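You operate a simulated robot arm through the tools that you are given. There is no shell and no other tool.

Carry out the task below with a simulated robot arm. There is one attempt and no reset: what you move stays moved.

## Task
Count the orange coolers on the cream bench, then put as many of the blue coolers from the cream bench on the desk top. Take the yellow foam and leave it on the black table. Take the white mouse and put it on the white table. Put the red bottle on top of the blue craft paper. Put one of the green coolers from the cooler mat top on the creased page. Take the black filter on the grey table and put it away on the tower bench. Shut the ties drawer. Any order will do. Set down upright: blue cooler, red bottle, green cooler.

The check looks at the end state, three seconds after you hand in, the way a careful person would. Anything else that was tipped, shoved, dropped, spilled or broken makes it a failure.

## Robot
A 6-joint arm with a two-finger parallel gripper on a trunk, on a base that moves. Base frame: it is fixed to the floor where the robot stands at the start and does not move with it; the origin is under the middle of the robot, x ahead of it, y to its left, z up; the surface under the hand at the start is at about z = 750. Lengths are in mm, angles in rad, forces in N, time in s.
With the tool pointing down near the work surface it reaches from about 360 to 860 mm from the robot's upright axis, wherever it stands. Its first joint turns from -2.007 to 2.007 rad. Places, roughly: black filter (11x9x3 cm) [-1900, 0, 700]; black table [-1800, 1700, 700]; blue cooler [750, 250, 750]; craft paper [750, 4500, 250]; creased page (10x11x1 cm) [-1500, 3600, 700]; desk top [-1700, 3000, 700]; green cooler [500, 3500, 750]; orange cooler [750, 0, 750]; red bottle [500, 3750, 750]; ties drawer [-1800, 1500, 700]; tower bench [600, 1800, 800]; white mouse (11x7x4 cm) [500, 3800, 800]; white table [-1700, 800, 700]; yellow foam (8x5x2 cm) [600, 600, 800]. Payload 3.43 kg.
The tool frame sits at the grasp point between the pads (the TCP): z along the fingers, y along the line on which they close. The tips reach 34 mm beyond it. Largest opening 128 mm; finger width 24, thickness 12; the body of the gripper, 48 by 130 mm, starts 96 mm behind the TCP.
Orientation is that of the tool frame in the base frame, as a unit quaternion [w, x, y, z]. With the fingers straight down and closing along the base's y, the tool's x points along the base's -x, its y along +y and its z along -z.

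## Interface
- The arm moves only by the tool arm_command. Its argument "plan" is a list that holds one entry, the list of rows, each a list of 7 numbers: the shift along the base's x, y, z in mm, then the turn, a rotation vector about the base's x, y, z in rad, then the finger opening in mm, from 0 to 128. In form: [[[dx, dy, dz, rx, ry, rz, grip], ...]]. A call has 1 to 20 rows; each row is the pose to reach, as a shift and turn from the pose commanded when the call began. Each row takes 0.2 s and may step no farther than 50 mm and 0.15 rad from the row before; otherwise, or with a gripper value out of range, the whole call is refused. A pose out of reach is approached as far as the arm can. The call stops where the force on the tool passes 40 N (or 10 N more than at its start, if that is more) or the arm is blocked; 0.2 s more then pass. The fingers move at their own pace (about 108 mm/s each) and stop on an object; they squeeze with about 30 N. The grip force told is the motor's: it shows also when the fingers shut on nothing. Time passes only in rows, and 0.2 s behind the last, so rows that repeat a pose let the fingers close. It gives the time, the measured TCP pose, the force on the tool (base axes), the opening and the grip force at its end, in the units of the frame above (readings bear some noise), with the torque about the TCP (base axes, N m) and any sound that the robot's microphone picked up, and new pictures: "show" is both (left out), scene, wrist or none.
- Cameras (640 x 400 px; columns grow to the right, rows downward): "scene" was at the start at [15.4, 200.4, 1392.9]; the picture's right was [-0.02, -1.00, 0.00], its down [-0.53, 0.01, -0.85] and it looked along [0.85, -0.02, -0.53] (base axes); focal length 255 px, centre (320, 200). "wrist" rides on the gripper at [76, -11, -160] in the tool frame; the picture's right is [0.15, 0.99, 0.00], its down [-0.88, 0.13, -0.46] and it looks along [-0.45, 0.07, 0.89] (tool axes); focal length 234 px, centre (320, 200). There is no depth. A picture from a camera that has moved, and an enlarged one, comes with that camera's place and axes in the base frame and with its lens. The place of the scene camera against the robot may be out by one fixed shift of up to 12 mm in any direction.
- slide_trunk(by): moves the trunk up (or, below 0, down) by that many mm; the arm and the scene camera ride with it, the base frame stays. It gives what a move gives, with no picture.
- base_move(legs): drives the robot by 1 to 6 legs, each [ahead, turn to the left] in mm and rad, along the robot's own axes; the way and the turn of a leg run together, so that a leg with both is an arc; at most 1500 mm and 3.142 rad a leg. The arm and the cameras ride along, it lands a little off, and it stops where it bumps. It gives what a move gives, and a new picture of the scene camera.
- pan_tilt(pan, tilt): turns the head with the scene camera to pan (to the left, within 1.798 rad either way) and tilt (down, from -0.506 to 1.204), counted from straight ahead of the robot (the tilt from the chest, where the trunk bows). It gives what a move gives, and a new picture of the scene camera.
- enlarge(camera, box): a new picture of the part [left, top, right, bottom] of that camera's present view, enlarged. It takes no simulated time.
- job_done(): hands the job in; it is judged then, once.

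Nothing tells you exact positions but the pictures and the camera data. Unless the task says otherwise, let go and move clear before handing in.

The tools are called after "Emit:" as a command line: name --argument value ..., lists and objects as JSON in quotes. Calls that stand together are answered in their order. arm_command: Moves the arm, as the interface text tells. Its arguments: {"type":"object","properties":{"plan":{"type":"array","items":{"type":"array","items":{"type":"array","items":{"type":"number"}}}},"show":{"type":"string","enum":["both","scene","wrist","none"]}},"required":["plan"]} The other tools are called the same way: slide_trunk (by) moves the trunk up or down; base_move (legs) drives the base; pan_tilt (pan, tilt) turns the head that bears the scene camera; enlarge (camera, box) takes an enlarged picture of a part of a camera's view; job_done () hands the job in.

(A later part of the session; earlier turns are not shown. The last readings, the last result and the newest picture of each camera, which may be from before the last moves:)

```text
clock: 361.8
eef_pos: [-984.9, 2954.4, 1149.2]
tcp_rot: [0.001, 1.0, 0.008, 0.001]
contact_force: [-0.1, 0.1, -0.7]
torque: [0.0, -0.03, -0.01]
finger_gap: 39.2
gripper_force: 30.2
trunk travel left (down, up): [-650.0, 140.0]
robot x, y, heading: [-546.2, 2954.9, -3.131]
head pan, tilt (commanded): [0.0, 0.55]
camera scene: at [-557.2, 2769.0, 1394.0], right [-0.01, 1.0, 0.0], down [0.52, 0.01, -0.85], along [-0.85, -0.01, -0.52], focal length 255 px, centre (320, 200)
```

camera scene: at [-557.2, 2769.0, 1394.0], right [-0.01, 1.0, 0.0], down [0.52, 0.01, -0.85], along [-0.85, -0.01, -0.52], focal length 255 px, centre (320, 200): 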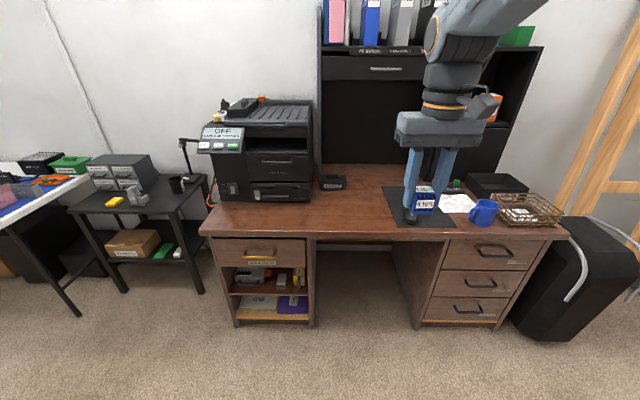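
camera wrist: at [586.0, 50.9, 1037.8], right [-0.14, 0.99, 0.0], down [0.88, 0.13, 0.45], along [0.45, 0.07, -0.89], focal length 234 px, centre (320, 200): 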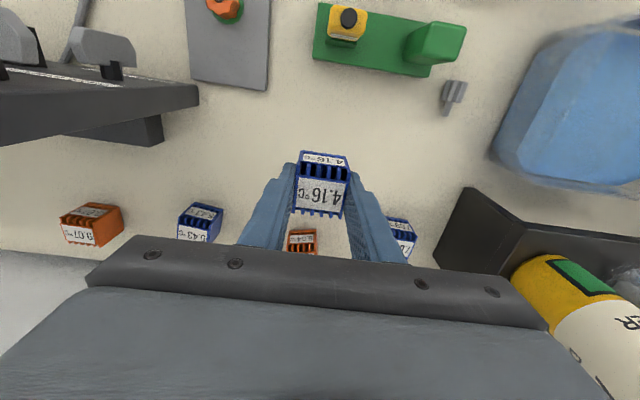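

Emit:
enlarge --camera "scene" --box '[300, 140, 570, 260]'

```text
2.37 times, centred on (435, 200) of scene
camera zoom: at [-557.2, 2769.0, 1394.0], right [-0.01, 1.0, 0.0], down [0.52, 0.01, -0.85], along [-0.85, -0.01, -0.52], focal length 604 px, centre (47, 200)
```

zoom: 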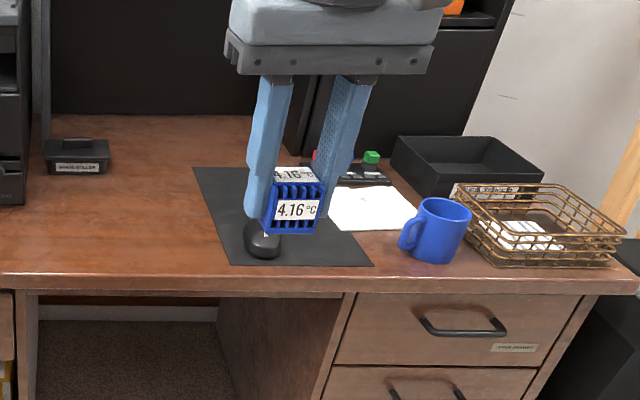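

The desk has a clear area left of the black mat. I drive closer and set the cooler there, around (-1530, 2900).

Emit:
base_move --legs '[[370, 0]]'

Emit:
pan_tilt --pan -0.2 --tilt 0.7

Emit:
enlarge --camera "scene" --box '[130, 130, 450, 330]'

```text
clock: 364.2
eef_pos: [-1363.1, 2950.2, 1147.6]
tcp_rot: [0.0, 1.0, 0.008, 0.001]
contact_force: [-0.3, 0.1, -0.6]
torque: [0.01, -0.03, 0.02]
finger_gap: 39.1
gripper_force: 30.1
trunk travel left (down, up): [-650.0, 140.0]
robot x, y, heading: [-926.3, 2949.6, -3.13]
head pan, tilt (commanded): [0.0, 0.55]
camera scene: at [-936.7, 2765.0, 1394.0], right [-0.01, 1.0, 0.0], down [0.52, 0.01, -0.85], along [-0.85, -0.01, -0.52], focal length 255 px, centre (320, 200)
```

scene: 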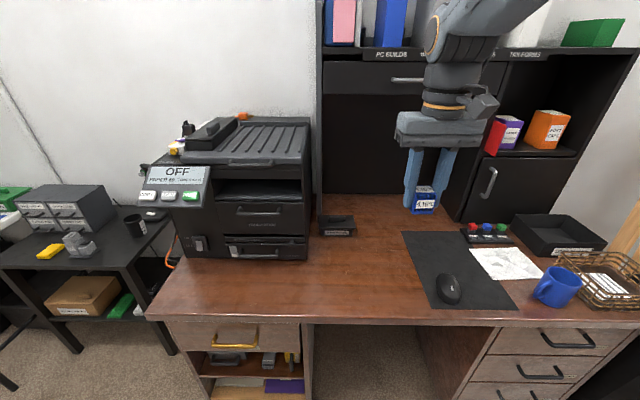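

```text
clock: 364.9
eef_pos: [-1364.8, 2950.3, 1147.8]
tcp_rot: [0.0, 1.0, 0.009, 0.001]
contact_force: [0.2, 0.3, -1.3]
torque: [0.0, -0.01, 0.02]
finger_gap: 39.4
gripper_force: 29.7
trunk travel left (down, up): [-650.0, 140.0]
robot x, y, heading: [-924.6, 2952.9, -3.128]
head pan, tilt (commanded): [-0.201, 0.7]
camera scene: at [-930.4, 2781.9, 1380.9], right [0.19, 0.98, 0.0], down [0.63, -0.12, -0.77], along [-0.75, 0.14, -0.64], focal length 255 px, centre (320, 200)
```

scene: 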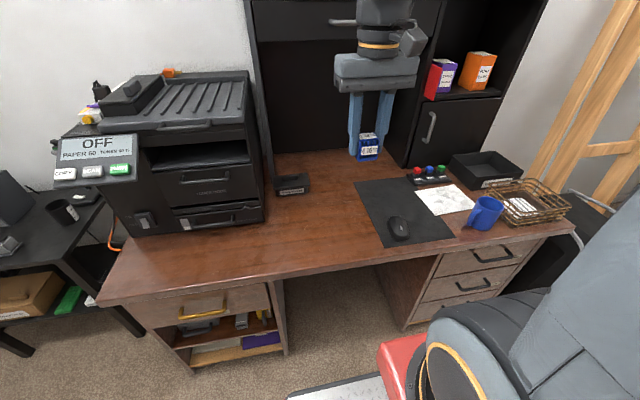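

```text
2.00 times, centred on (290, 230) of scene
camera zoom: at [-930.4, 2781.9, 1380.9], right [0.19, 0.98, 0.0], down [0.63, -0.12, -0.77], along [-0.75, 0.14, -0.64], focal length 510 px, centre (380, 140)
```

zoom: 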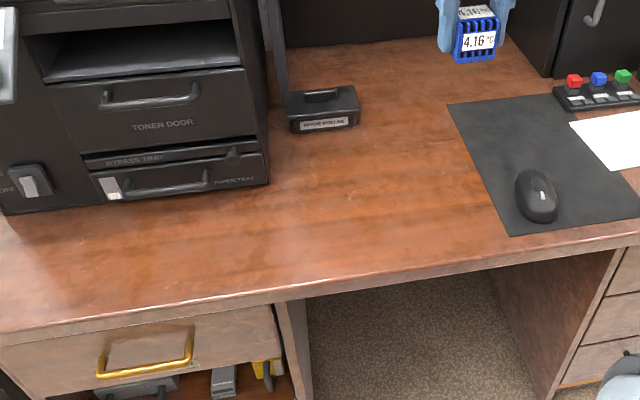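

Emit:
arm_command --plan '[[[-40, -10, -25, 0, 0, 0, 25], [-80, -20, -50, 0, 0, 0, 25], [-120, -30, -75, 0, 0, 0, 25], [-155, -40, -100, 0, 0, 0, 25], [-182, -45, -135, 0, 0, 0, 25], [-182, -45, -180, 0, 0, 0, 25], [-182, -45, -225, 0, 0, 0, 25], [-182, -45, -270, 0, 0, 0, 25], [-182, -45, -310, 0, 0, 0, 25]]]' --show "both"

```text
clock: 366.9
eef_pos: [-1545.0, 2905.5, 840.4]
tcp_rot: [0.0, 1.0, 0.009, 0.001]
contact_force: [0.1, 0.5, -0.1]
torque: [-0.03, 0.04, 0.01]
finger_gap: 39.3
gripper_force: 29.6
trunk travel left (down, up): [-650.0, 140.0]
robot x, y, heading: [-922.3, 2951.3, -3.133]
head pan, tilt (commanded): [-0.201, 0.7]
camera scene: at [-930.1, 2782.0, 1380.9], right [0.19, 0.98, 0.0], down [0.63, -0.12, -0.77], along [-0.75, 0.14, -0.64], focal length 255 px, centre (320, 200)
camera wrist: at [-1468.7, 2918.3, 1000.9], right [0.16, -0.99, 0.0], down [-0.88, -0.15, 0.45], along [-0.45, -0.07, -0.89], focal length 234 px, centre (320, 200)
```

scene: 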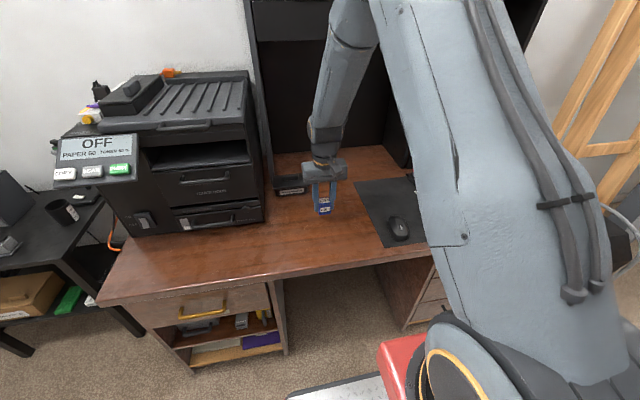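
wrist: 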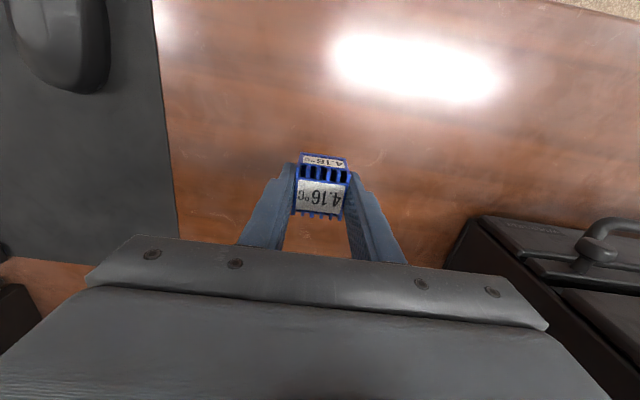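

Emit:
arm_command --plan '[[[0, 0, -20, 0, 0, 0, 25], [0, 0, -35, 0, 0, 0, 25], [0, 0, -42, 0, 0, 0, 25], [0, 0, -42, 0, 0, 0, 25]]]' --show "none"

Emit:
enlarge --camera "scene" --box '[270, 150, 370, 230]'

```text
clock: 367.9
eef_pos: [-1546.7, 2905.8, 797.5]
tcp_rot: [0.001, 1.0, 0.008, 0.0]
contact_force: [0.0, 0.2, -2.0]
torque: [0.01, -0.01, 0.01]
finger_gap: 39.1
gripper_force: 30.0
trunk travel left (down, up): [-650.0, 140.0]
robot x, y, heading: [-923.6, 2948.9, -3.133]
head pan, tilt (commanded): [-0.201, 0.7]
```

```text
5.00 times, centred on (320, 190) of scene
camera zoom: at [-930.5, 2782.0, 1380.9], right [0.19, 0.98, 0.0], down [0.63, -0.12, -0.76], along [-0.75, 0.14, -0.64], focal length 1275 px, centre (320, 250)
```

zoom: 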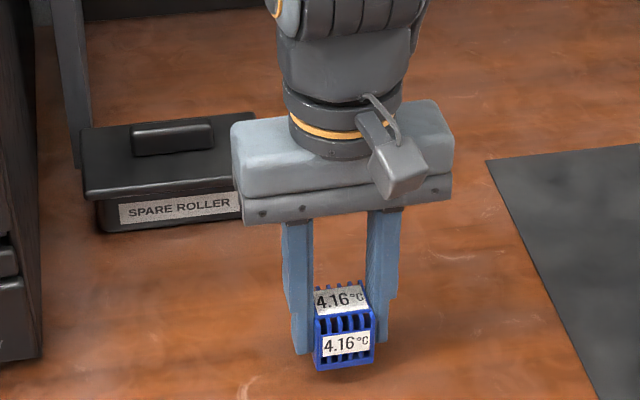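

Emit:
arm_command --plan '[[[0, 0, -4, 0, 0, 0, 25], [0, 0, -8, 0, 0, 0, 25], [0, 0, -10, 0, 0, 0, 25], [0, 0, -10, 0, 0, 0, 25]]]' --show "none"

Emit:
arm_command --plan '[[[0, 0, -3, 0, 0, 0, 25], [0, 0, -6, 0, 0, 0, 25], [0, 0, -6, 0, 0, 0, 25]]]' --show "none"

```text
clock: 368.9
eef_pos: [-1547.6, 2905.2, 785.7]
tcp_rot: [0.0, 1.0, 0.008, 0.001]
contact_force: [0.4, -0.3, 0.3]
torque: [0.03, 0.03, -0.02]
finger_gap: 39.5
gripper_force: 29.9
trunk travel left (down, up): [-650.0, 140.0]
robot x, y, heading: [-923.9, 2952.9, -3.128]
head pan, tilt (commanded): [-0.201, 0.7]
```

```text
clock: 369.8
eef_pos: [-1546.1, 2905.0, 780.3]
tcp_rot: [0.0, 1.0, 0.009, 0.0]
contact_force: [4.1, -1.1, 20.6]
torque: [-0.02, -0.35, 0.01]
finger_gap: 39.1
gripper_force: 30.0
trunk travel left (down, up): [-650.0, 140.0]
robot x, y, heading: [-924.7, 2953.6, -3.131]
head pan, tilt (commanded): [-0.201, 0.7]
```

Emit:
arm_command --plan '[[[0, 0, 2, 0, 0, 0, 45], [0, 0, 2, 0, 0, 0, 62], [0, 0, 2, 0, 0, 0, 66], [0, 0, 20, 0, 0, 0, 66], [0, 0, 60, 0, 0, 0, 66], [0, 0, 105, 0, 0, 0, 66], [0, 0, 150, 0, 0, 0, 66], [20, 5, 195, 0, 0, 0, 66]]]' --show "both"

Emit:
enlarge --camera "wrist" --box '[200, 60, 440, 240]'

```text
clock: 371.6
eef_pos: [-1527.6, 2909.2, 975.1]
tcp_rot: [0.0, 1.0, 0.009, 0.002]
contact_force: [-1.2, 0.2, -0.3]
torque: [0.01, -0.05, -0.03]
finger_gap: 66.0
gripper_force: 0.0
trunk travel left (down, up): [-650.0, 140.0]
robot x, y, heading: [-927.4, 2953.0, -3.133]
head pan, tilt (commanded): [-0.201, 0.7]
camera scene: at [-931.1, 2781.9, 1380.9], right [0.19, 0.98, 0.0], down [0.63, -0.12, -0.76], along [-0.75, 0.14, -0.64], focal length 255 px, centre (320, 200)
camera wrist: at [-1451.0, 2921.8, 1135.9], right [0.16, -0.99, 0.0], down [-0.88, -0.15, 0.45], along [-0.45, -0.07, -0.89], focal length 234 px, centre (320, 200)
```

scene: 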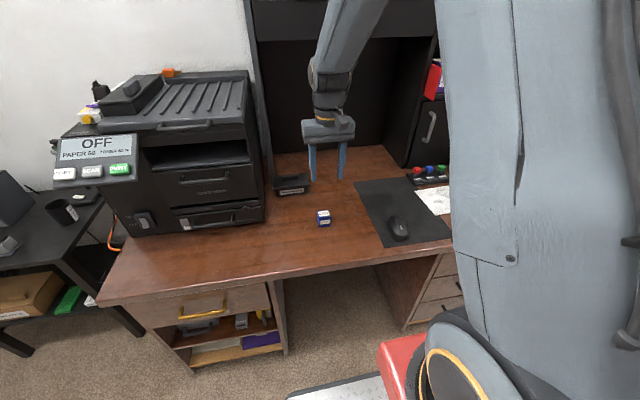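
wrist: 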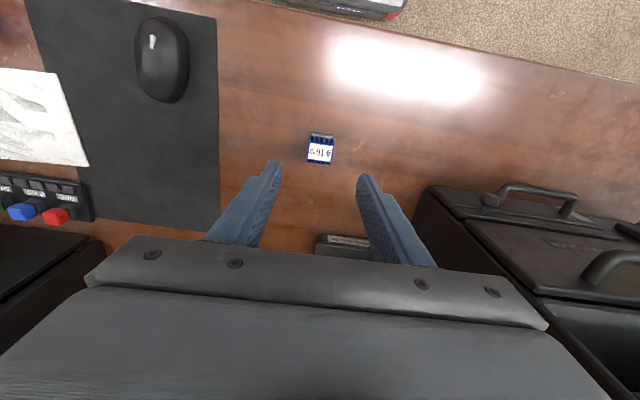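

```text
2.22 times, centred on (320, 150) of wrist
camera zoom: at [-1451.0, 2921.8, 1135.9], right [0.16, -0.99, 0.0], down [-0.88, -0.15, 0.45], along [-0.45, -0.07, -0.89], focal length 520 px, centre (320, 311)
```

zoom: 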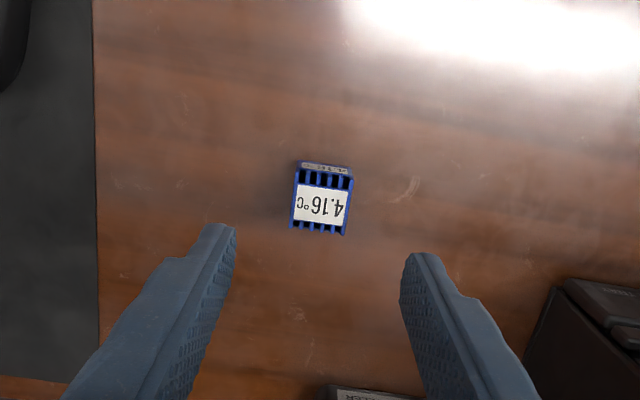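

Blue cooler one stands on the desk. Since the green cooler's bench is near, I fetch the green cooler next.

Emit:
arm_command --plan '[[[30, 5, 40, 0, 0, 0, 80], [70, 10, 70, 0, 0, 0, 80], [110, 20, 100, 0, 0, 0, 80], [150, 30, 130, 0, 0, 0, 80], [180, 40, 165, 0, 0, 0, 80]]]' --show "none"

Emit:
base_move --legs '[[-350, 0], [0, -1.571], [610, 0], [0, -1.571], [310, 0]]'

Emit:
pan_tilt --pan -0.15 --tilt 0.65

```text
refused: row 1 steps farther than a row can; nothing moved
```

```text
clock: 386.2
eef_pos: [329.5, 3603.9, 974.0]
tcp_rot: [-0.001, -0.006, 1.0, 0.0]
contact_force: [1.0, 0.5, 0.1]
torque: [-0.01, -0.04, 0.01]
finger_gap: 65.9
gripper_force: 0.1
trunk travel left (down, up): [-650.0, 140.0]
robot x, y, heading: [-274.9, 3566.8, 0.005]
head pan, tilt (commanded): [-0.201, 0.7]
camera scene: at [-263.6, 3749.5, 1380.9], right [-0.2, -0.98, 0.0], down [-0.63, 0.13, -0.76], along [0.75, -0.15, -0.64], focal length 255 px, centre (320, 200)
```

scene: 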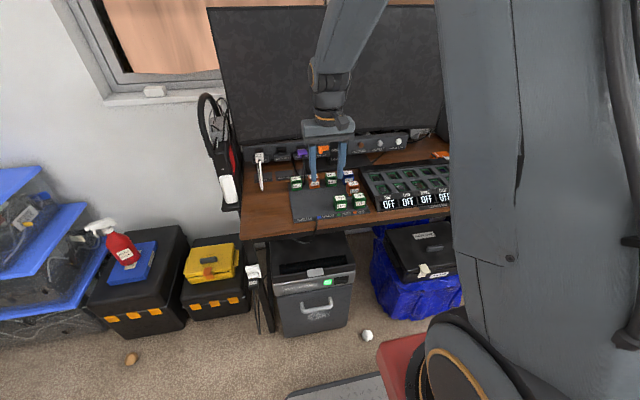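

```text
clock: 386.8
eef_pos: [330.0, 3603.2, 975.0]
tcp_rot: [-0.001, -0.005, 1.0, 0.0]
contact_force: [-0.2, 0.3, 0.2]
torque: [0.01, -0.06, 0.02]
finger_gap: 66.0
gripper_force: 0.0
trunk travel left (down, up): [-650.0, 140.0]
robot x, y, heading: [-272.8, 3566.6, -0.0]
head pan, tilt (commanded): [-0.15, 0.649]
camera scene: at [-261.0, 3753.5, 1385.2], right [-0.15, -0.99, 0.0], down [-0.6, 0.09, -0.8], along [0.79, -0.12, -0.6], focal length 255 px, centre (320, 200)
```

scene: 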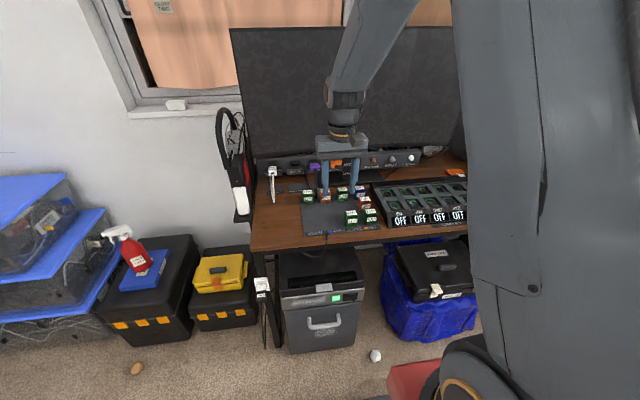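

The arm command was refused but the drive went clear of everything. I'm now before the cooler mat; I take a wrist view.

Emit:
arm_command --plan '[[[30, -30, 10, 0, 0, 0, 84], [60, -60, 15, 0, 0, 0, 84], [72, -74, 15, 0, 0, 0, 84]]]' --show "both"

Emit:
enlarge --camera "wrist" --box '[160, 40, 480, 240]'

```text
clock: 387.6
eef_pos: [402.2, 3528.1, 989.3]
tcp_rot: [-0.001, -0.006, 1.0, 0.001]
contact_force: [-0.7, -0.2, 1.1]
torque: [-0.03, 0.0, 0.05]
finger_gap: 84.1
gripper_force: 0.1
trunk travel left (down, up): [-650.0, 140.0]
robot x, y, heading: [-272.6, 3565.0, 0.004]
head pan, tilt (commanded): [-0.15, 0.649]
camera scene: at [-261.2, 3753.6, 1385.2], right [-0.15, -0.99, 0.0], down [-0.6, 0.09, -0.8], along [0.79, -0.12, -0.6], focal length 255 px, centre (320, 200)
camera wrist: at [327.0, 3516.7, 1150.6], right [-0.16, 0.99, 0.0], down [0.88, 0.14, 0.45], along [0.45, 0.07, -0.89], focal length 234 px, centre (320, 200)
```

scene: 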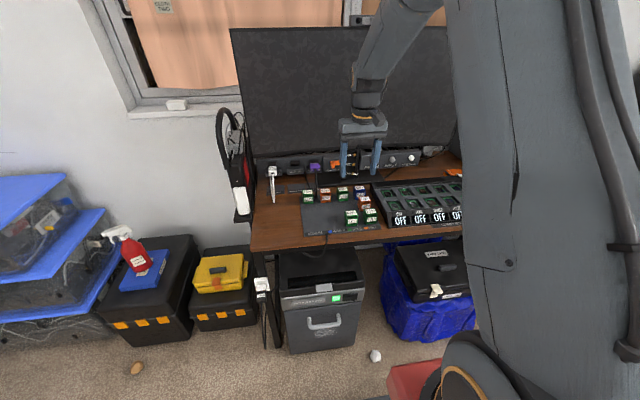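
wrist: 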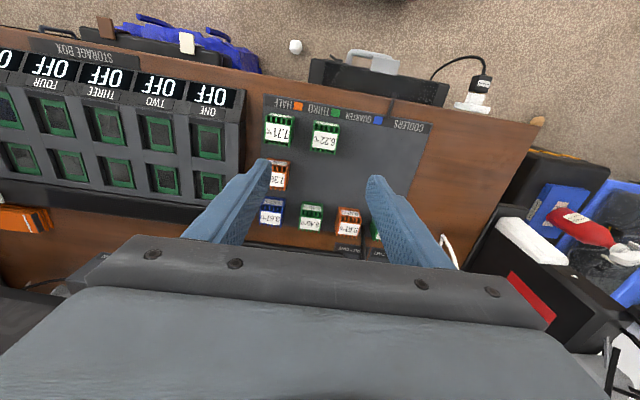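

```text
2.00 times, centred on (320, 140) of wrist
camera zoom: at [327.0, 3516.7, 1150.6], right [-0.16, 0.99, 0.0], down [0.88, 0.14, 0.45], along [0.45, 0.07, -0.89], focal length 468 px, centre (320, 320)
```

zoom: 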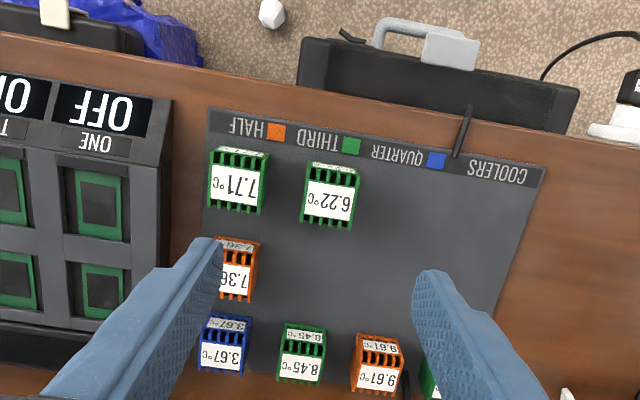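

Emit:
arm_command --plan '[[[2, 5, -40, 0, 0, 0, 70], [4, 9, -85, 0, 0, 0, 60], [4, 9, -125, 0, 0, 0, 58], [4, 9, -145, 0, 0, 0, 58]]]' --show "wrist"

Emit:
enlarge --camera "wrist" --box '[200, 60, 440, 240]'

```text
clock: 388.6
eef_pos: [405.1, 3538.3, 844.5]
tcp_rot: [0.0, -0.005, 1.0, 0.0]
contact_force: [-0.8, 1.0, -0.2]
torque: [-0.01, -0.02, -0.04]
finger_gap: 58.4
gripper_force: 0.0
trunk travel left (down, up): [-650.0, 140.0]
robot x, y, heading: [-271.8, 3564.3, 0.005]
head pan, tilt (commanded): [-0.15, 0.649]
camera wrist: at [331.2, 3525.6, 1005.5], right [-0.16, 0.99, 0.0], down [0.88, 0.14, 0.45], along [0.45, 0.07, -0.89], focal length 234 px, centre (320, 200)
```

wrist: 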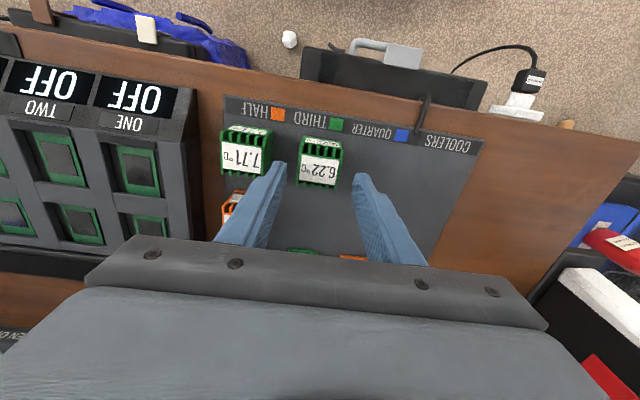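

```text
2.22 times, centred on (320, 150) of wrist
camera zoom: at [331.2, 3525.6, 1005.5], right [-0.16, 0.99, 0.0], down [0.88, 0.14, 0.45], along [0.45, 0.07, -0.89], focal length 520 px, centre (320, 311)
```

zoom: 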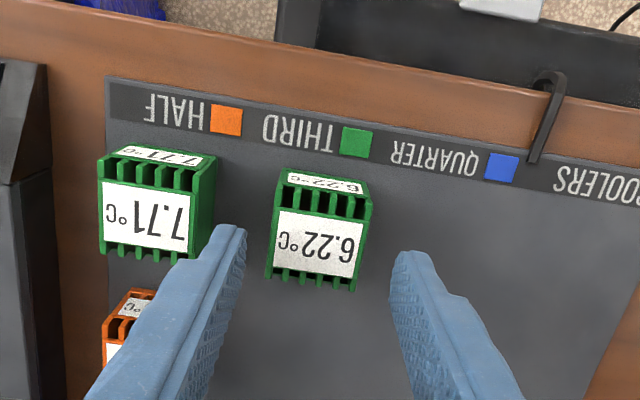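

Emit:
arm_command --plan '[[[0, -1, -20, 0, 0, 0, 58], [0, -1, -40, 0, 0, 0, 58], [0, -1, -48, 0, 0, 0, 58], [0, -1, -48, 0, 0, 0, 45], [0, -1, -48, 0, 0, 0, 30], [0, -1, -48, 0, 0, 0, 25], [0, -1, -48, 0, 0, 0, 25]]]' --show "none"

Emit:
arm_command --plan '[[[0, 0, 10, 0, 0, 0, 25], [0, 0, 45, 0, 0, 0, 25], [0, 0, 90, 0, 0, 0, 25], [0, 0, 135, 0, 0, 0, 25]]]' --show "wrist"

```text
clock: 390.2
eef_pos: [406.6, 3536.8, 796.5]
tcp_rot: [-0.001, -0.006, 1.0, 0.0]
contact_force: [-0.2, -0.4, 0.2]
torque: [0.01, 0.0, -0.02]
finger_gap: 39.2
gripper_force: 30.0
trunk travel left (down, up): [-650.0, 140.0]
robot x, y, heading: [-271.2, 3563.9, 0.003]
head pan, tilt (commanded): [-0.15, 0.649]
```

```text
clock: 391.2
eef_pos: [405.7, 3538.1, 930.5]
tcp_rot: [-0.002, -0.005, 1.0, 0.0]
contact_force: [0.2, -0.8, -0.7]
torque: [0.01, 0.03, 0.01]
finger_gap: 39.2
gripper_force: 29.8
trunk travel left (down, up): [-650.0, 140.0]
robot x, y, heading: [-274.3, 3566.6, 0.003]
head pan, tilt (commanded): [-0.15, 0.649]
camera wrist: at [332.0, 3525.6, 1092.1], right [-0.16, 0.99, 0.0], down [0.88, 0.14, 0.45], along [0.45, 0.07, -0.89], focal length 234 px, centre (320, 200)
```

wrist: 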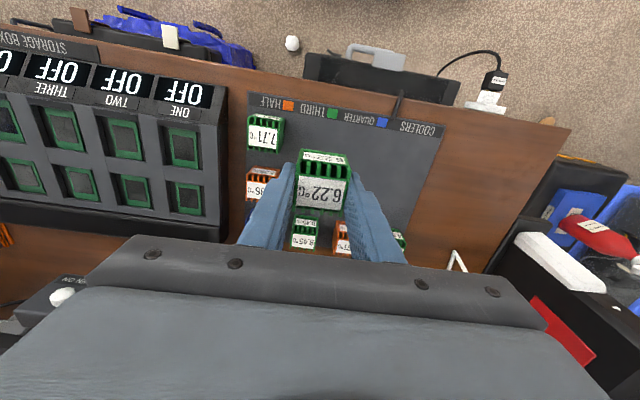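

The green cooler is in hand. I retract, turn around and go to the desk's right end with the wire basket.

Emit:
arm_command --plan '[[[-10, 0, 45, 0, 0, 0, 25], [-30, 2, 85, 0, 0, 0, 25], [-60, 4, 120, 0, 0, 0, 25], [-100, 8, 145, 0, 0, 0, 25], [-140, 12, 165, 0, 0, 0, 25], [-180, 16, 185, 0, 0, 0, 25], [-220, 20, 205, 0, 0, 0, 25], [-245, 24, 215, 0, 0, 0, 25]]]' --show "none"

```text
clock: 393.0
eef_pos: [163.6, 3563.8, 1146.0]
tcp_rot: [-0.001, -0.005, 1.0, 0.0]
contact_force: [0.9, -0.4, -1.5]
torque: [0.0, 0.02, 0.0]
finger_gap: 39.2
gripper_force: 30.0
trunk travel left (down, up): [-650.0, 140.0]
robot x, y, heading: [-270.6, 3561.5, 0.005]
head pan, tilt (commanded): [-0.15, 0.649]
```

Emit:
base_move --legs '[[-350, 0], [0, 1.571], [0, 1.571], [230, 0]]'

Emit:
pan_tilt --pan 0.0 --tilt 0.65

Emit:
enlarge --camera "scene" --box '[220, 130, 460, 280]'

```text
clock: 404.3
eef_pos: [-1290.5, 3542.1, 1145.7]
tcp_rot: [0.001, 1.0, 0.021, 0.001]
contact_force: [1.1, -0.7, -0.8]
torque: [-0.01, -0.01, 0.02]
finger_gap: 39.4
gripper_force: 29.7
trunk travel left (down, up): [-650.0, 140.0]
robot x, y, heading: [-856.3, 3552.1, -3.102]
head pan, tilt (commanded): [-0.15, 0.649]
camera scene: at [-859.7, 3379.1, 1385.3], right [0.11, 0.99, 0.0], down [0.6, -0.07, -0.8], along [-0.79, 0.09, -0.6], focal length 255 px, centre (320, 200)
```

scene: 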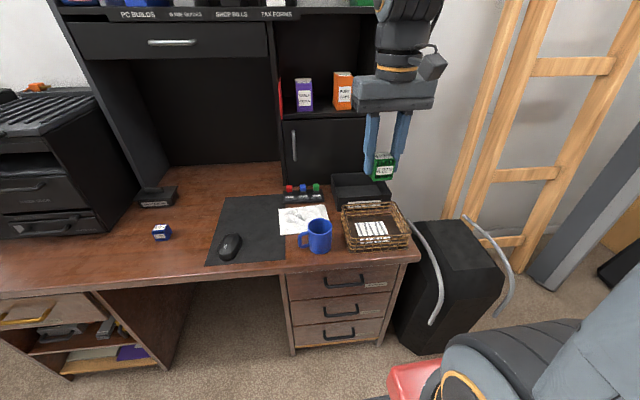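

```text
clock: 405.0
eef_pos: [-1289.1, 3542.9, 1145.1]
tcp_rot: [0.0, 1.0, 0.021, 0.001]
contact_force: [0.1, -0.1, -0.1]
torque: [0.0, -0.02, 0.02]
finger_gap: 39.0
gripper_force: 30.5
trunk travel left (down, up): [-650.0, 140.0]
robot x, y, heading: [-857.9, 3556.8, -3.105]
head pan, tilt (commanded): [0.0, 0.649]
camera scene: at [-860.3, 3366.2, 1385.2], right [-0.04, 1.0, 0.0], down [0.6, 0.02, -0.8], along [-0.8, -0.03, -0.6], focal length 255 px, centre (320, 200)
```

scene: 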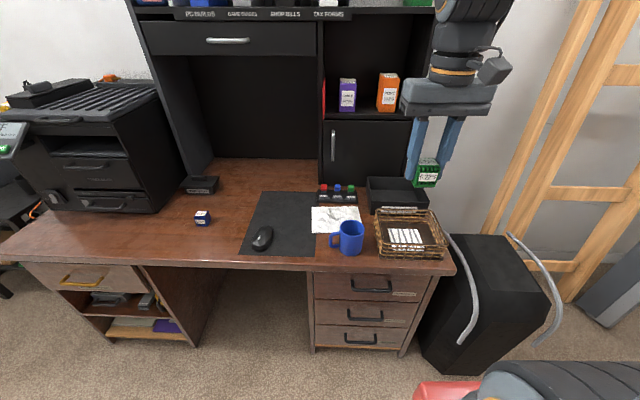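

```text
2.67 times, centred on (340, 205) of scene
camera zoom: at [-860.3, 3366.2, 1385.2], right [-0.04, 1.0, 0.0], down [0.6, 0.02, -0.8], along [-0.8, -0.03, -0.6], focal length 680 px, centre (267, 187)
```

zoom: 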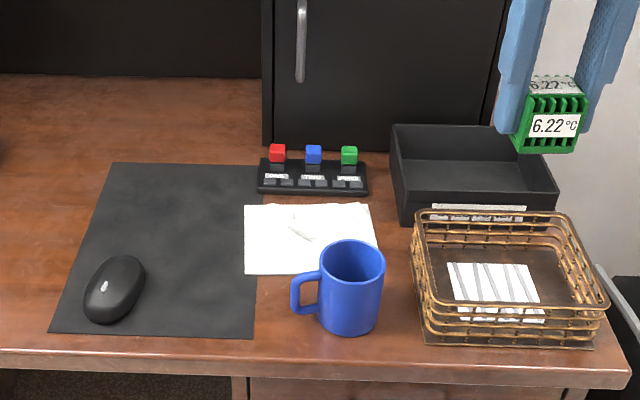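

Emit:
enlarge --camera "scene" --box '[300, 190, 460, 280]'

Emit:
enlarge --camera "wrist" --box '[100, 20, 520, 260]'

```text
4.00 times, centred on (380, 235) of scene
camera zoom: at [-860.3, 3366.2, 1385.2], right [-0.04, 1.0, 0.0], down [0.6, 0.02, -0.8], along [-0.8, -0.03, -0.6], focal length 1020 px, centre (80, 60)
```

zoom: 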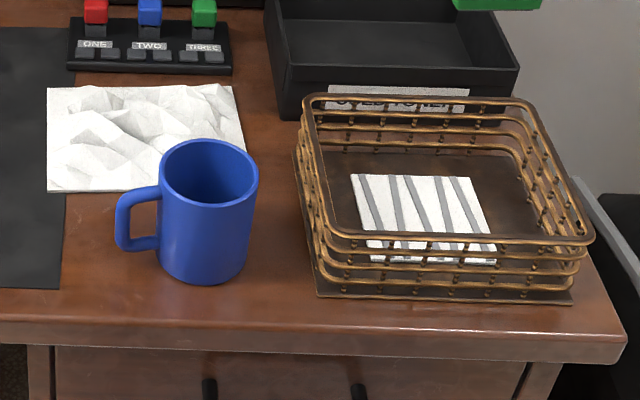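

```text
1.52 times, centred on (310, 140) of wrist
camera zoom: at [-1214.2, 3556.8, 1306.9], right [0.19, -0.98, 0.0], down [-0.88, -0.17, 0.45], along [-0.45, -0.08, -0.89], focal length 357 px, centre (335, 291)
```

zoom: 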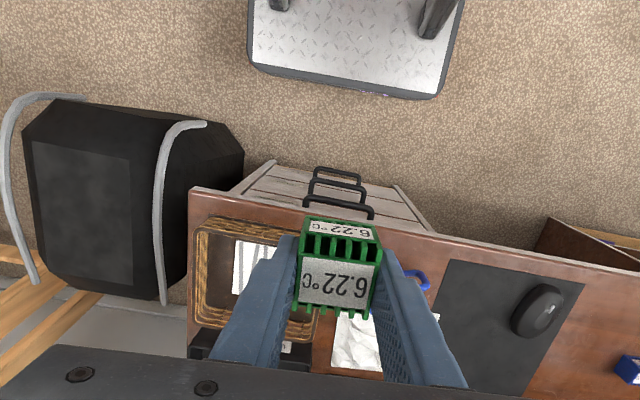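

The small folded page (about 10 × 10 cm) lies in the wire basket at about (-1499, 3637), matching the creased page. I bring the green cooler above it.

Emit:
arm_command --plan '[[[-35, 15, -15, 0, 0, -0.02, 25], [-75, 32, -35, 0, 0, -0.042, 25], [-110, 50, -60, 0, 0, -0.042, 25], [-145, 66, -90, 0, 0, -0.042, 25], [-180, 82, -120, 0, 0, -0.042, 25], [-205, 93, -155, 0, 0, -0.042, 25], [-210, 94, -200, 0, 0, -0.042, 25]]]' --show "both"

Emit:
enlarge --camera "wrist" --box '[160, 40, 480, 260]'

Emit:
enlarge --camera "scene" --box '[340, 110, 480, 280]'

```text
clock: 406.6
eef_pos: [-1500.2, 3636.7, 945.1]
tcp_rot: [0.0, 1.0, 0.0, 0.001]
contact_force: [0.9, 0.1, 0.5]
torque: [-0.01, 0.06, 0.02]
finger_gap: 38.9
gripper_force: 29.8
trunk travel left (down, up): [-650.0, 140.0]
robot x, y, heading: [-858.7, 3552.9, -3.107]
head pan, tilt (commanded): [0.0, 0.649]
camera scene: at [-859.9, 3366.1, 1385.2], right [-0.04, 1.0, 0.0], down [0.6, 0.02, -0.8], along [-0.8, -0.03, -0.6], focal length 255 px, centre (320, 200)
camera wrist: at [-1423.5, 3647.6, 1106.2], right [0.15, -0.99, 0.0], down [-0.88, -0.13, 0.45], along [-0.45, -0.07, -0.89], focal length 234 px, centre (320, 200)
```

scene: 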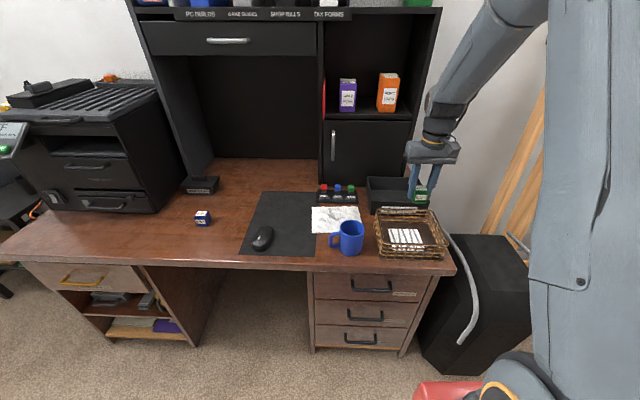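
wrist: 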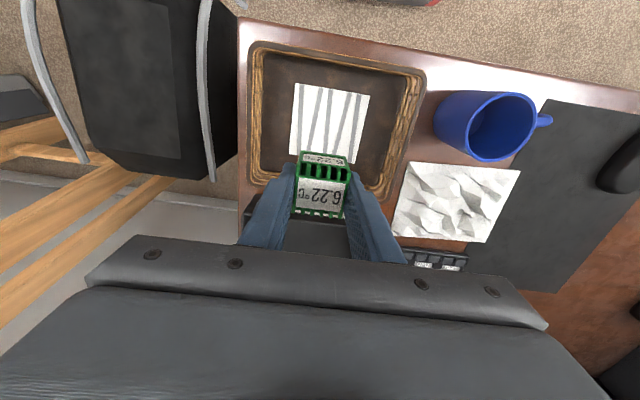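

```text
1.82 times, centred on (320, 150) of wrist
camera zoom: at [-1423.5, 3647.6, 1106.2], right [0.15, -0.99, 0.0], down [-0.88, -0.13, 0.45], along [-0.45, -0.07, -0.89], focal length 426 px, centre (320, 291)
```

zoom: 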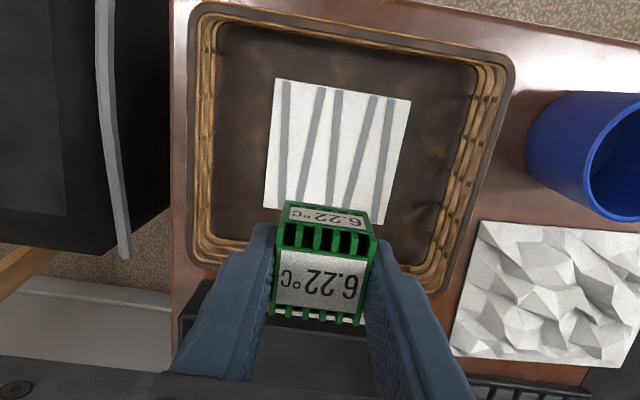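

```text
2.35 times, centred on (410, 195) of scene
camera zoom: at [-859.9, 3366.1, 1385.2], right [-0.04, 1.0, 0.0], down [0.6, 0.02, -0.8], along [-0.8, -0.03, -0.6], focal length 600 px, centre (108, 212)
```

zoom: 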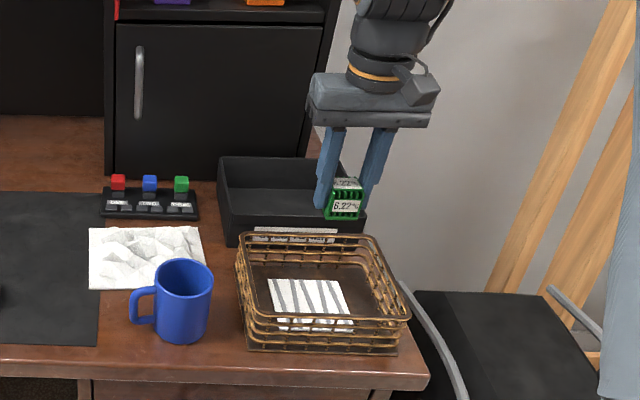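

The basket page measures about 10 × 10.5 cm, centre near (-1484, 3629), so it is the creased page. I move over its centre and lower the cooler.

Emit:
arm_command --plan '[[[8, -4, -30, 0, 0, 0, 25], [16, -8, -65, 0, 0, 0, 25], [16, -8, -100, 0, 0, 0, 25], [16, -8, -125, 0, 0, 0, 25], [16, -8, -132, 0, 0, 0, 25], [16, -8, -132, 0, 0, 0, 25]]]' --show "both"

Emit:
enlarge --camera "wrist" --box '[160, 40, 480, 260]'

Emit:
enlarge --camera "scene" --box '[360, 170, 480, 270]'

```text
clock: 408.0
eef_pos: [-1483.4, 3628.5, 813.8]
tcp_rot: [0.0, 1.0, 0.0, 0.001]
contact_force: [0.1, 1.0, -0.6]
torque: [0.04, 0.01, 0.0]
finger_gap: 39.1
gripper_force: 29.8
trunk travel left (down, up): [-650.0, 140.0]
robot x, y, heading: [-857.7, 3553.7, -3.104]
head pan, tilt (commanded): [0.0, 0.649]
camera scene: at [-860.3, 3366.2, 1385.3], right [-0.04, 1.0, 0.0], down [0.6, 0.02, -0.8], along [-0.8, -0.03, -0.6], focal length 255 px, centre (320, 200)
camera wrist: at [-1407.2, 3639.6, 975.3], right [0.15, -0.99, 0.0], down [-0.88, -0.13, 0.45], along [-0.45, -0.07, -0.89], focal length 234 px, centre (320, 200)
```

scene: 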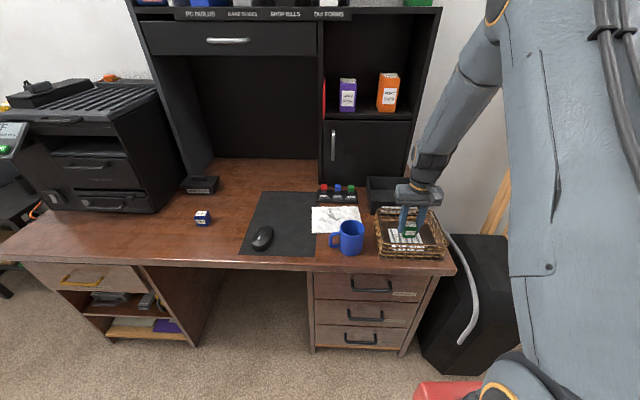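
wrist: 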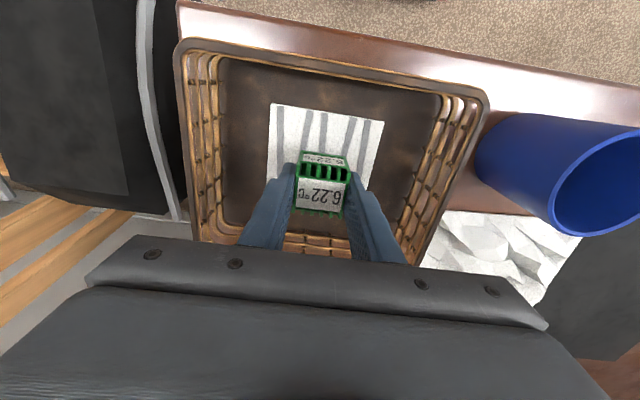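

```text
1.82 times, centred on (320, 150) of wrist
camera zoom: at [-1407.2, 3639.6, 975.3], right [0.15, -0.99, 0.0], down [-0.88, -0.13, 0.45], along [-0.45, -0.07, -0.89], focal length 426 px, centre (320, 291)
```

zoom: 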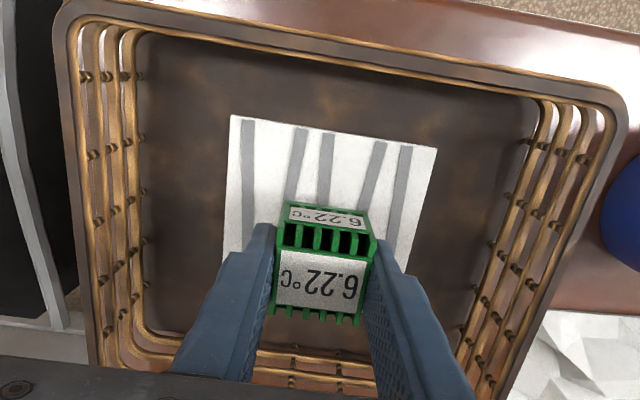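

```text
4.00 times, centred on (420, 220) of scene
camera zoom: at [-860.3, 3366.2, 1385.3], right [-0.04, 1.0, 0.0], down [0.6, 0.02, -0.8], along [-0.8, -0.03, -0.6], focal length 1020 px, centre (-80, 120)
```

zoom: 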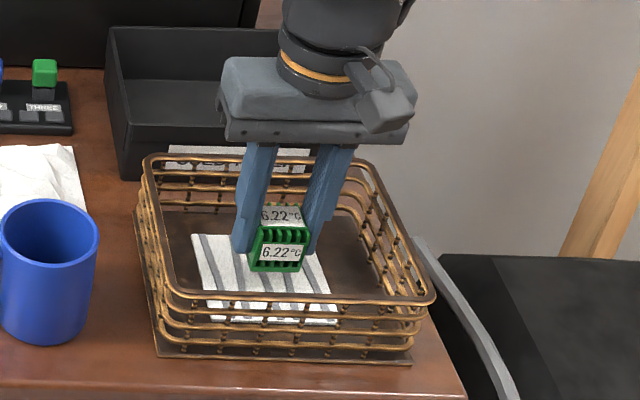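

Emit:
arm_command --plan '[[[0, 0, -5, 0, 0, 0, 25], [0, 0, -10, 0, 0, 0, 25], [0, 0, -13, 0, 0, 0, 25], [0, 0, -13, 0, 0, 0, 25]]]' --show "none"

Emit:
arm_command --plan '[[[0, 0, -3, 0, 0, 0, 25], [0, 0, -5, 0, 0, 0, 25], [0, 0, -5, 0, 0, 0, 25]]]' --show "none"

```text
clock: 409.0
eef_pos: [-1484.0, 3628.0, 801.0]
tcp_rot: [0.0, 1.0, 0.0, 0.001]
contact_force: [-1.5, -0.1, -1.4]
torque: [0.01, 0.0, 0.0]
finger_gap: 39.1
gripper_force: 30.2
trunk travel left (down, up): [-650.0, 140.0]
robot x, y, heading: [-860.4, 3557.6, -3.107]
head pan, tilt (commanded): [0.0, 0.649]
```

```text
clock: 409.8
eef_pos: [-1484.3, 3629.0, 796.3]
tcp_rot: [-0.001, 1.0, 0.0, 0.001]
contact_force: [0.1, 0.4, -1.9]
torque: [0.02, -0.04, 0.01]
finger_gap: 39.4
gripper_force: 30.4
trunk travel left (down, up): [-650.0, 140.0]
robot x, y, heading: [-857.4, 3551.7, -3.102]
head pan, tilt (commanded): [0.0, 0.649]
```

Emit:
arm_command --plan '[[[0, 0, -2, 0, 0, 0, 25], [0, 0, -4, 0, 0, 0, 25], [0, 0, -4, 0, 0, 0, 25]]]' --show "none"

Emit:
enlarge --camera "scene" --box '[380, 190, 460, 260]'

```text
clock: 410.6
eef_pos: [-1484.6, 3629.0, 793.5]
tcp_rot: [0.0, 1.0, 0.0, 0.001]
contact_force: [1.3, -0.4, 5.8]
torque: [0.0, -0.06, 0.02]
finger_gap: 39.3
gripper_force: 29.9
trunk travel left (down, up): [-650.0, 140.0]
robot x, y, heading: [-854.9, 3556.4, -3.101]
head pan, tilt (commanded): [0.0, 0.649]
```

```text
5.71 times, centred on (420, 225) of scene
camera zoom: at [-860.0, 3366.1, 1385.3], right [-0.04, 1.0, 0.0], down [0.6, 0.02, -0.8], along [-0.8, -0.03, -0.6], focal length 1457 px, centre (-251, 57)
```

zoom: 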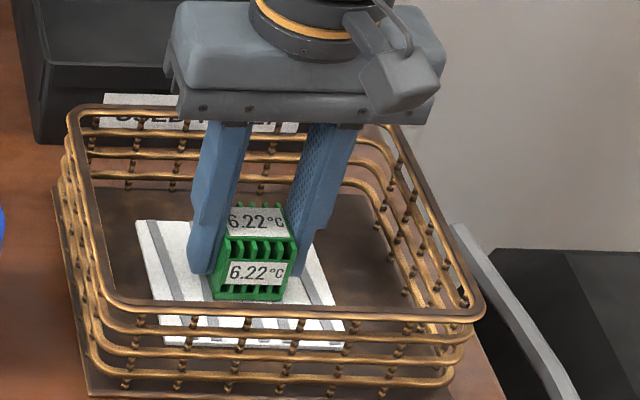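

The cooler rests on the page (5.8 N). I open gently and lift straight out of the basket.

Emit:
arm_command --plan '[[[0, 0, 0, 0, 0, 0, 45], [0, 0, 0, 0, 0, 0, 58], [0, 0, 0, 0, 0, 0, 62], [0, 0, 20, 0, 0, 0, 62], [0, 0, 60, 0, 0, 0, 62], [0, 0, 105, 0, 0, 0, 62], [0, 0, 150, 0, 0, 0, 62], [0, 0, 195, 0, 0, 0, 62]]]' --show "both"

Emit:
enlarge --camera "wrist" --box '[200, 60, 440, 240]'

Emit:
enlarge --camera "scene" --box '[360, 180, 480, 270]'

```text
clock: 412.4
eef_pos: [-1483.7, 3626.9, 987.7]
tcp_rot: [-0.001, 1.0, 0.0, 0.002]
contact_force: [-0.4, 0.1, 0.3]
torque: [-0.01, 0.03, 0.0]
finger_gap: 62.2
gripper_force: 0.0
trunk travel left (down, up): [-650.0, 140.0]
robot x, y, heading: [-856.4, 3557.0, -3.106]
head pan, tilt (commanded): [0.0, 0.649]
camera scene: at [-860.7, 3366.2, 1385.2], right [-0.04, 1.0, 0.0], down [0.6, 0.02, -0.8], along [-0.8, -0.03, -0.6], focal length 255 px, centre (320, 200)
camera wrist: at [-1406.9, 3637.3, 1147.3], right [0.15, -0.99, 0.0], down [-0.88, -0.13, 0.45], along [-0.45, -0.07, -0.89], focal length 234 px, centre (320, 200)
```

scene: 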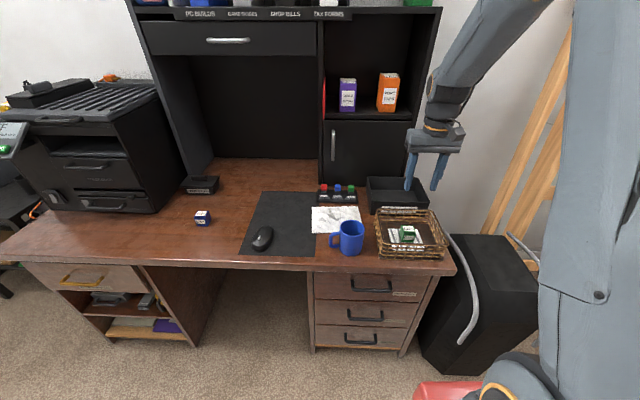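
wrist: 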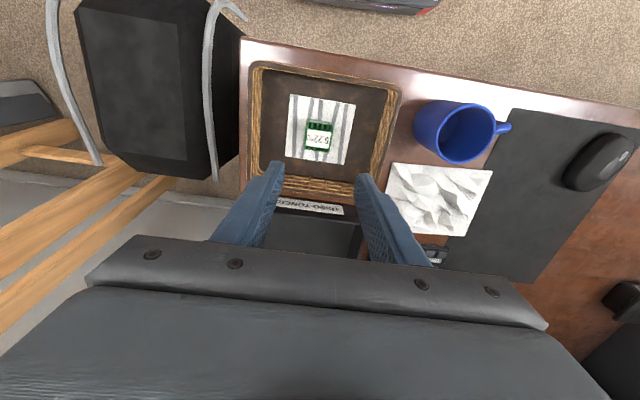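

```text
2.22 times, centred on (320, 150) of wrist
camera zoom: at [-1406.9, 3637.3, 1147.3], right [0.15, -0.99, 0.0], down [-0.88, -0.13, 0.45], along [-0.45, -0.07, -0.89], focal length 520 px, centre (320, 311)
```

zoom: 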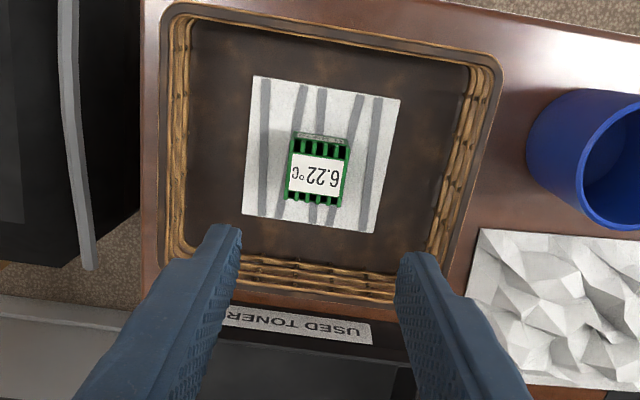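

```text
4.44 times, centred on (420, 225) of scene
camera zoom: at [-860.7, 3366.2, 1385.2], right [-0.04, 1.0, 0.0], down [0.6, 0.02, -0.8], along [-0.8, -0.03, -0.6], focal length 1133 px, centre (-124, 89)
```

zoom: 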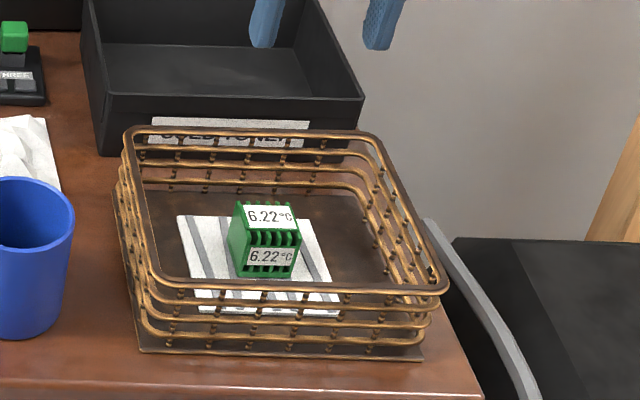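

The green cooler stands upright on the creased page in the basket. Now the second blue cooler: I retract and drive back to the cream bench.

Emit:
arm_command --plan '[[[0, 0, 45, 0, 0, 0, 80], [20, -5, 85, 0, 0, 0, 80], [50, -12, 120, 0, 0, 0, 80], [90, -22, 145, 0, 0, 0, 80], [130, -35, 165, 0, 0, 0, 80], [165, -50, 170, 0, 0, 0, 80], [190, -65, 170, 0, 0, 0, 80]]]' --show "none"

```text
clock: 414.0
eef_pos: [-1293.8, 3562.8, 1155.7]
tcp_rot: [0.0, 1.0, -0.001, 0.001]
contact_force: [-0.6, 0.4, -1.2]
torque: [-0.06, -0.08, -0.02]
finger_gap: 79.7
gripper_force: 0.0
trunk travel left (down, up): [-650.0, 140.0]
robot x, y, heading: [-855.5, 3553.3, -3.108]
head pan, tilt (commanded): [0.0, 0.649]
```

Emit:
base_move --legs '[[-320, 0], [0, 1.537], [1450, 0], [1450, 0], [520, 0], [0, 1.571]]'

Emit:
pan_tilt --pan 0.0 --tilt 0.6

```text
clock: 439.9
eef_pos: [-146.1, 132.8, 1158.0]
tcp_rot: [-0.001, 0.031, 1.0, 0.0]
contact_force: [0.0, 1.1, 0.8]
torque: [0.01, -0.01, 0.01]
finger_gap: 80.3
gripper_force: 0.1
trunk travel left (down, up): [-650.0, 140.0]
robot x, y, heading: [-583.6, 167.0, -0.025]
head pan, tilt (commanded): [0.0, 0.649]
camera scene: at [-566.2, 370.3, 1385.2], right [-0.03, -1.0, 0.0], down [-0.6, 0.02, -0.8], along [0.8, -0.02, -0.6], focal length 255 px, centre (320, 200)
```

scene: 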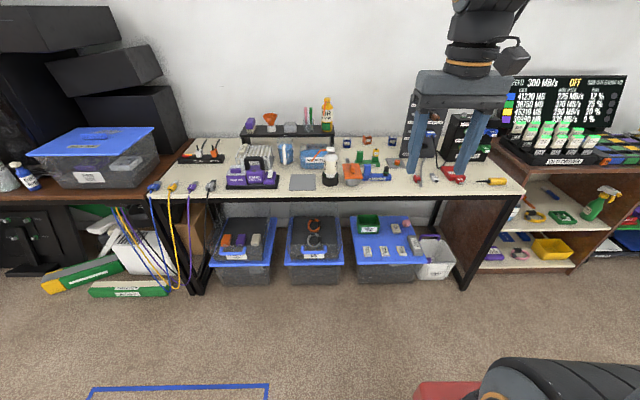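

```text
clock: 440.5
eef_pos: [-145.9, 132.4, 1156.4]
tcp_rot: [-0.001, 0.03, 1.0, 0.0]
contact_force: [0.1, 0.3, 0.2]
torque: [0.0, 0.01, 0.0]
finger_gap: 79.8
gripper_force: 0.0
trunk travel left (down, up): [-650.0, 140.0]
robot x, y, heading: [-584.3, 168.7, -0.024]
head pan, tilt (commanded): [0.0, 0.6]
camera scene: at [-564.7, 370.3, 1389.5], right [-0.03, -1.0, 0.0], down [-0.56, 0.01, -0.82], along [0.82, -0.02, -0.57], focal length 255 px, centre (320, 200)
```

scene: 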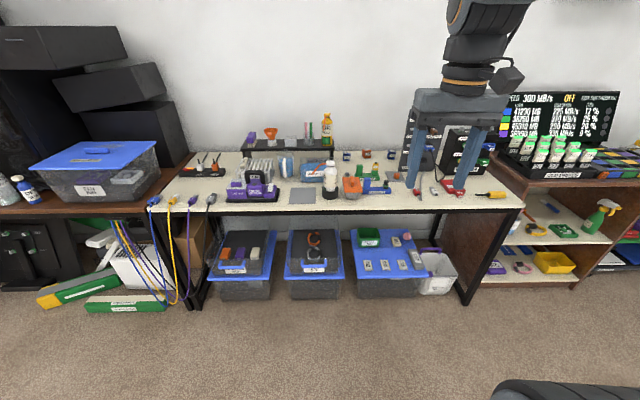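

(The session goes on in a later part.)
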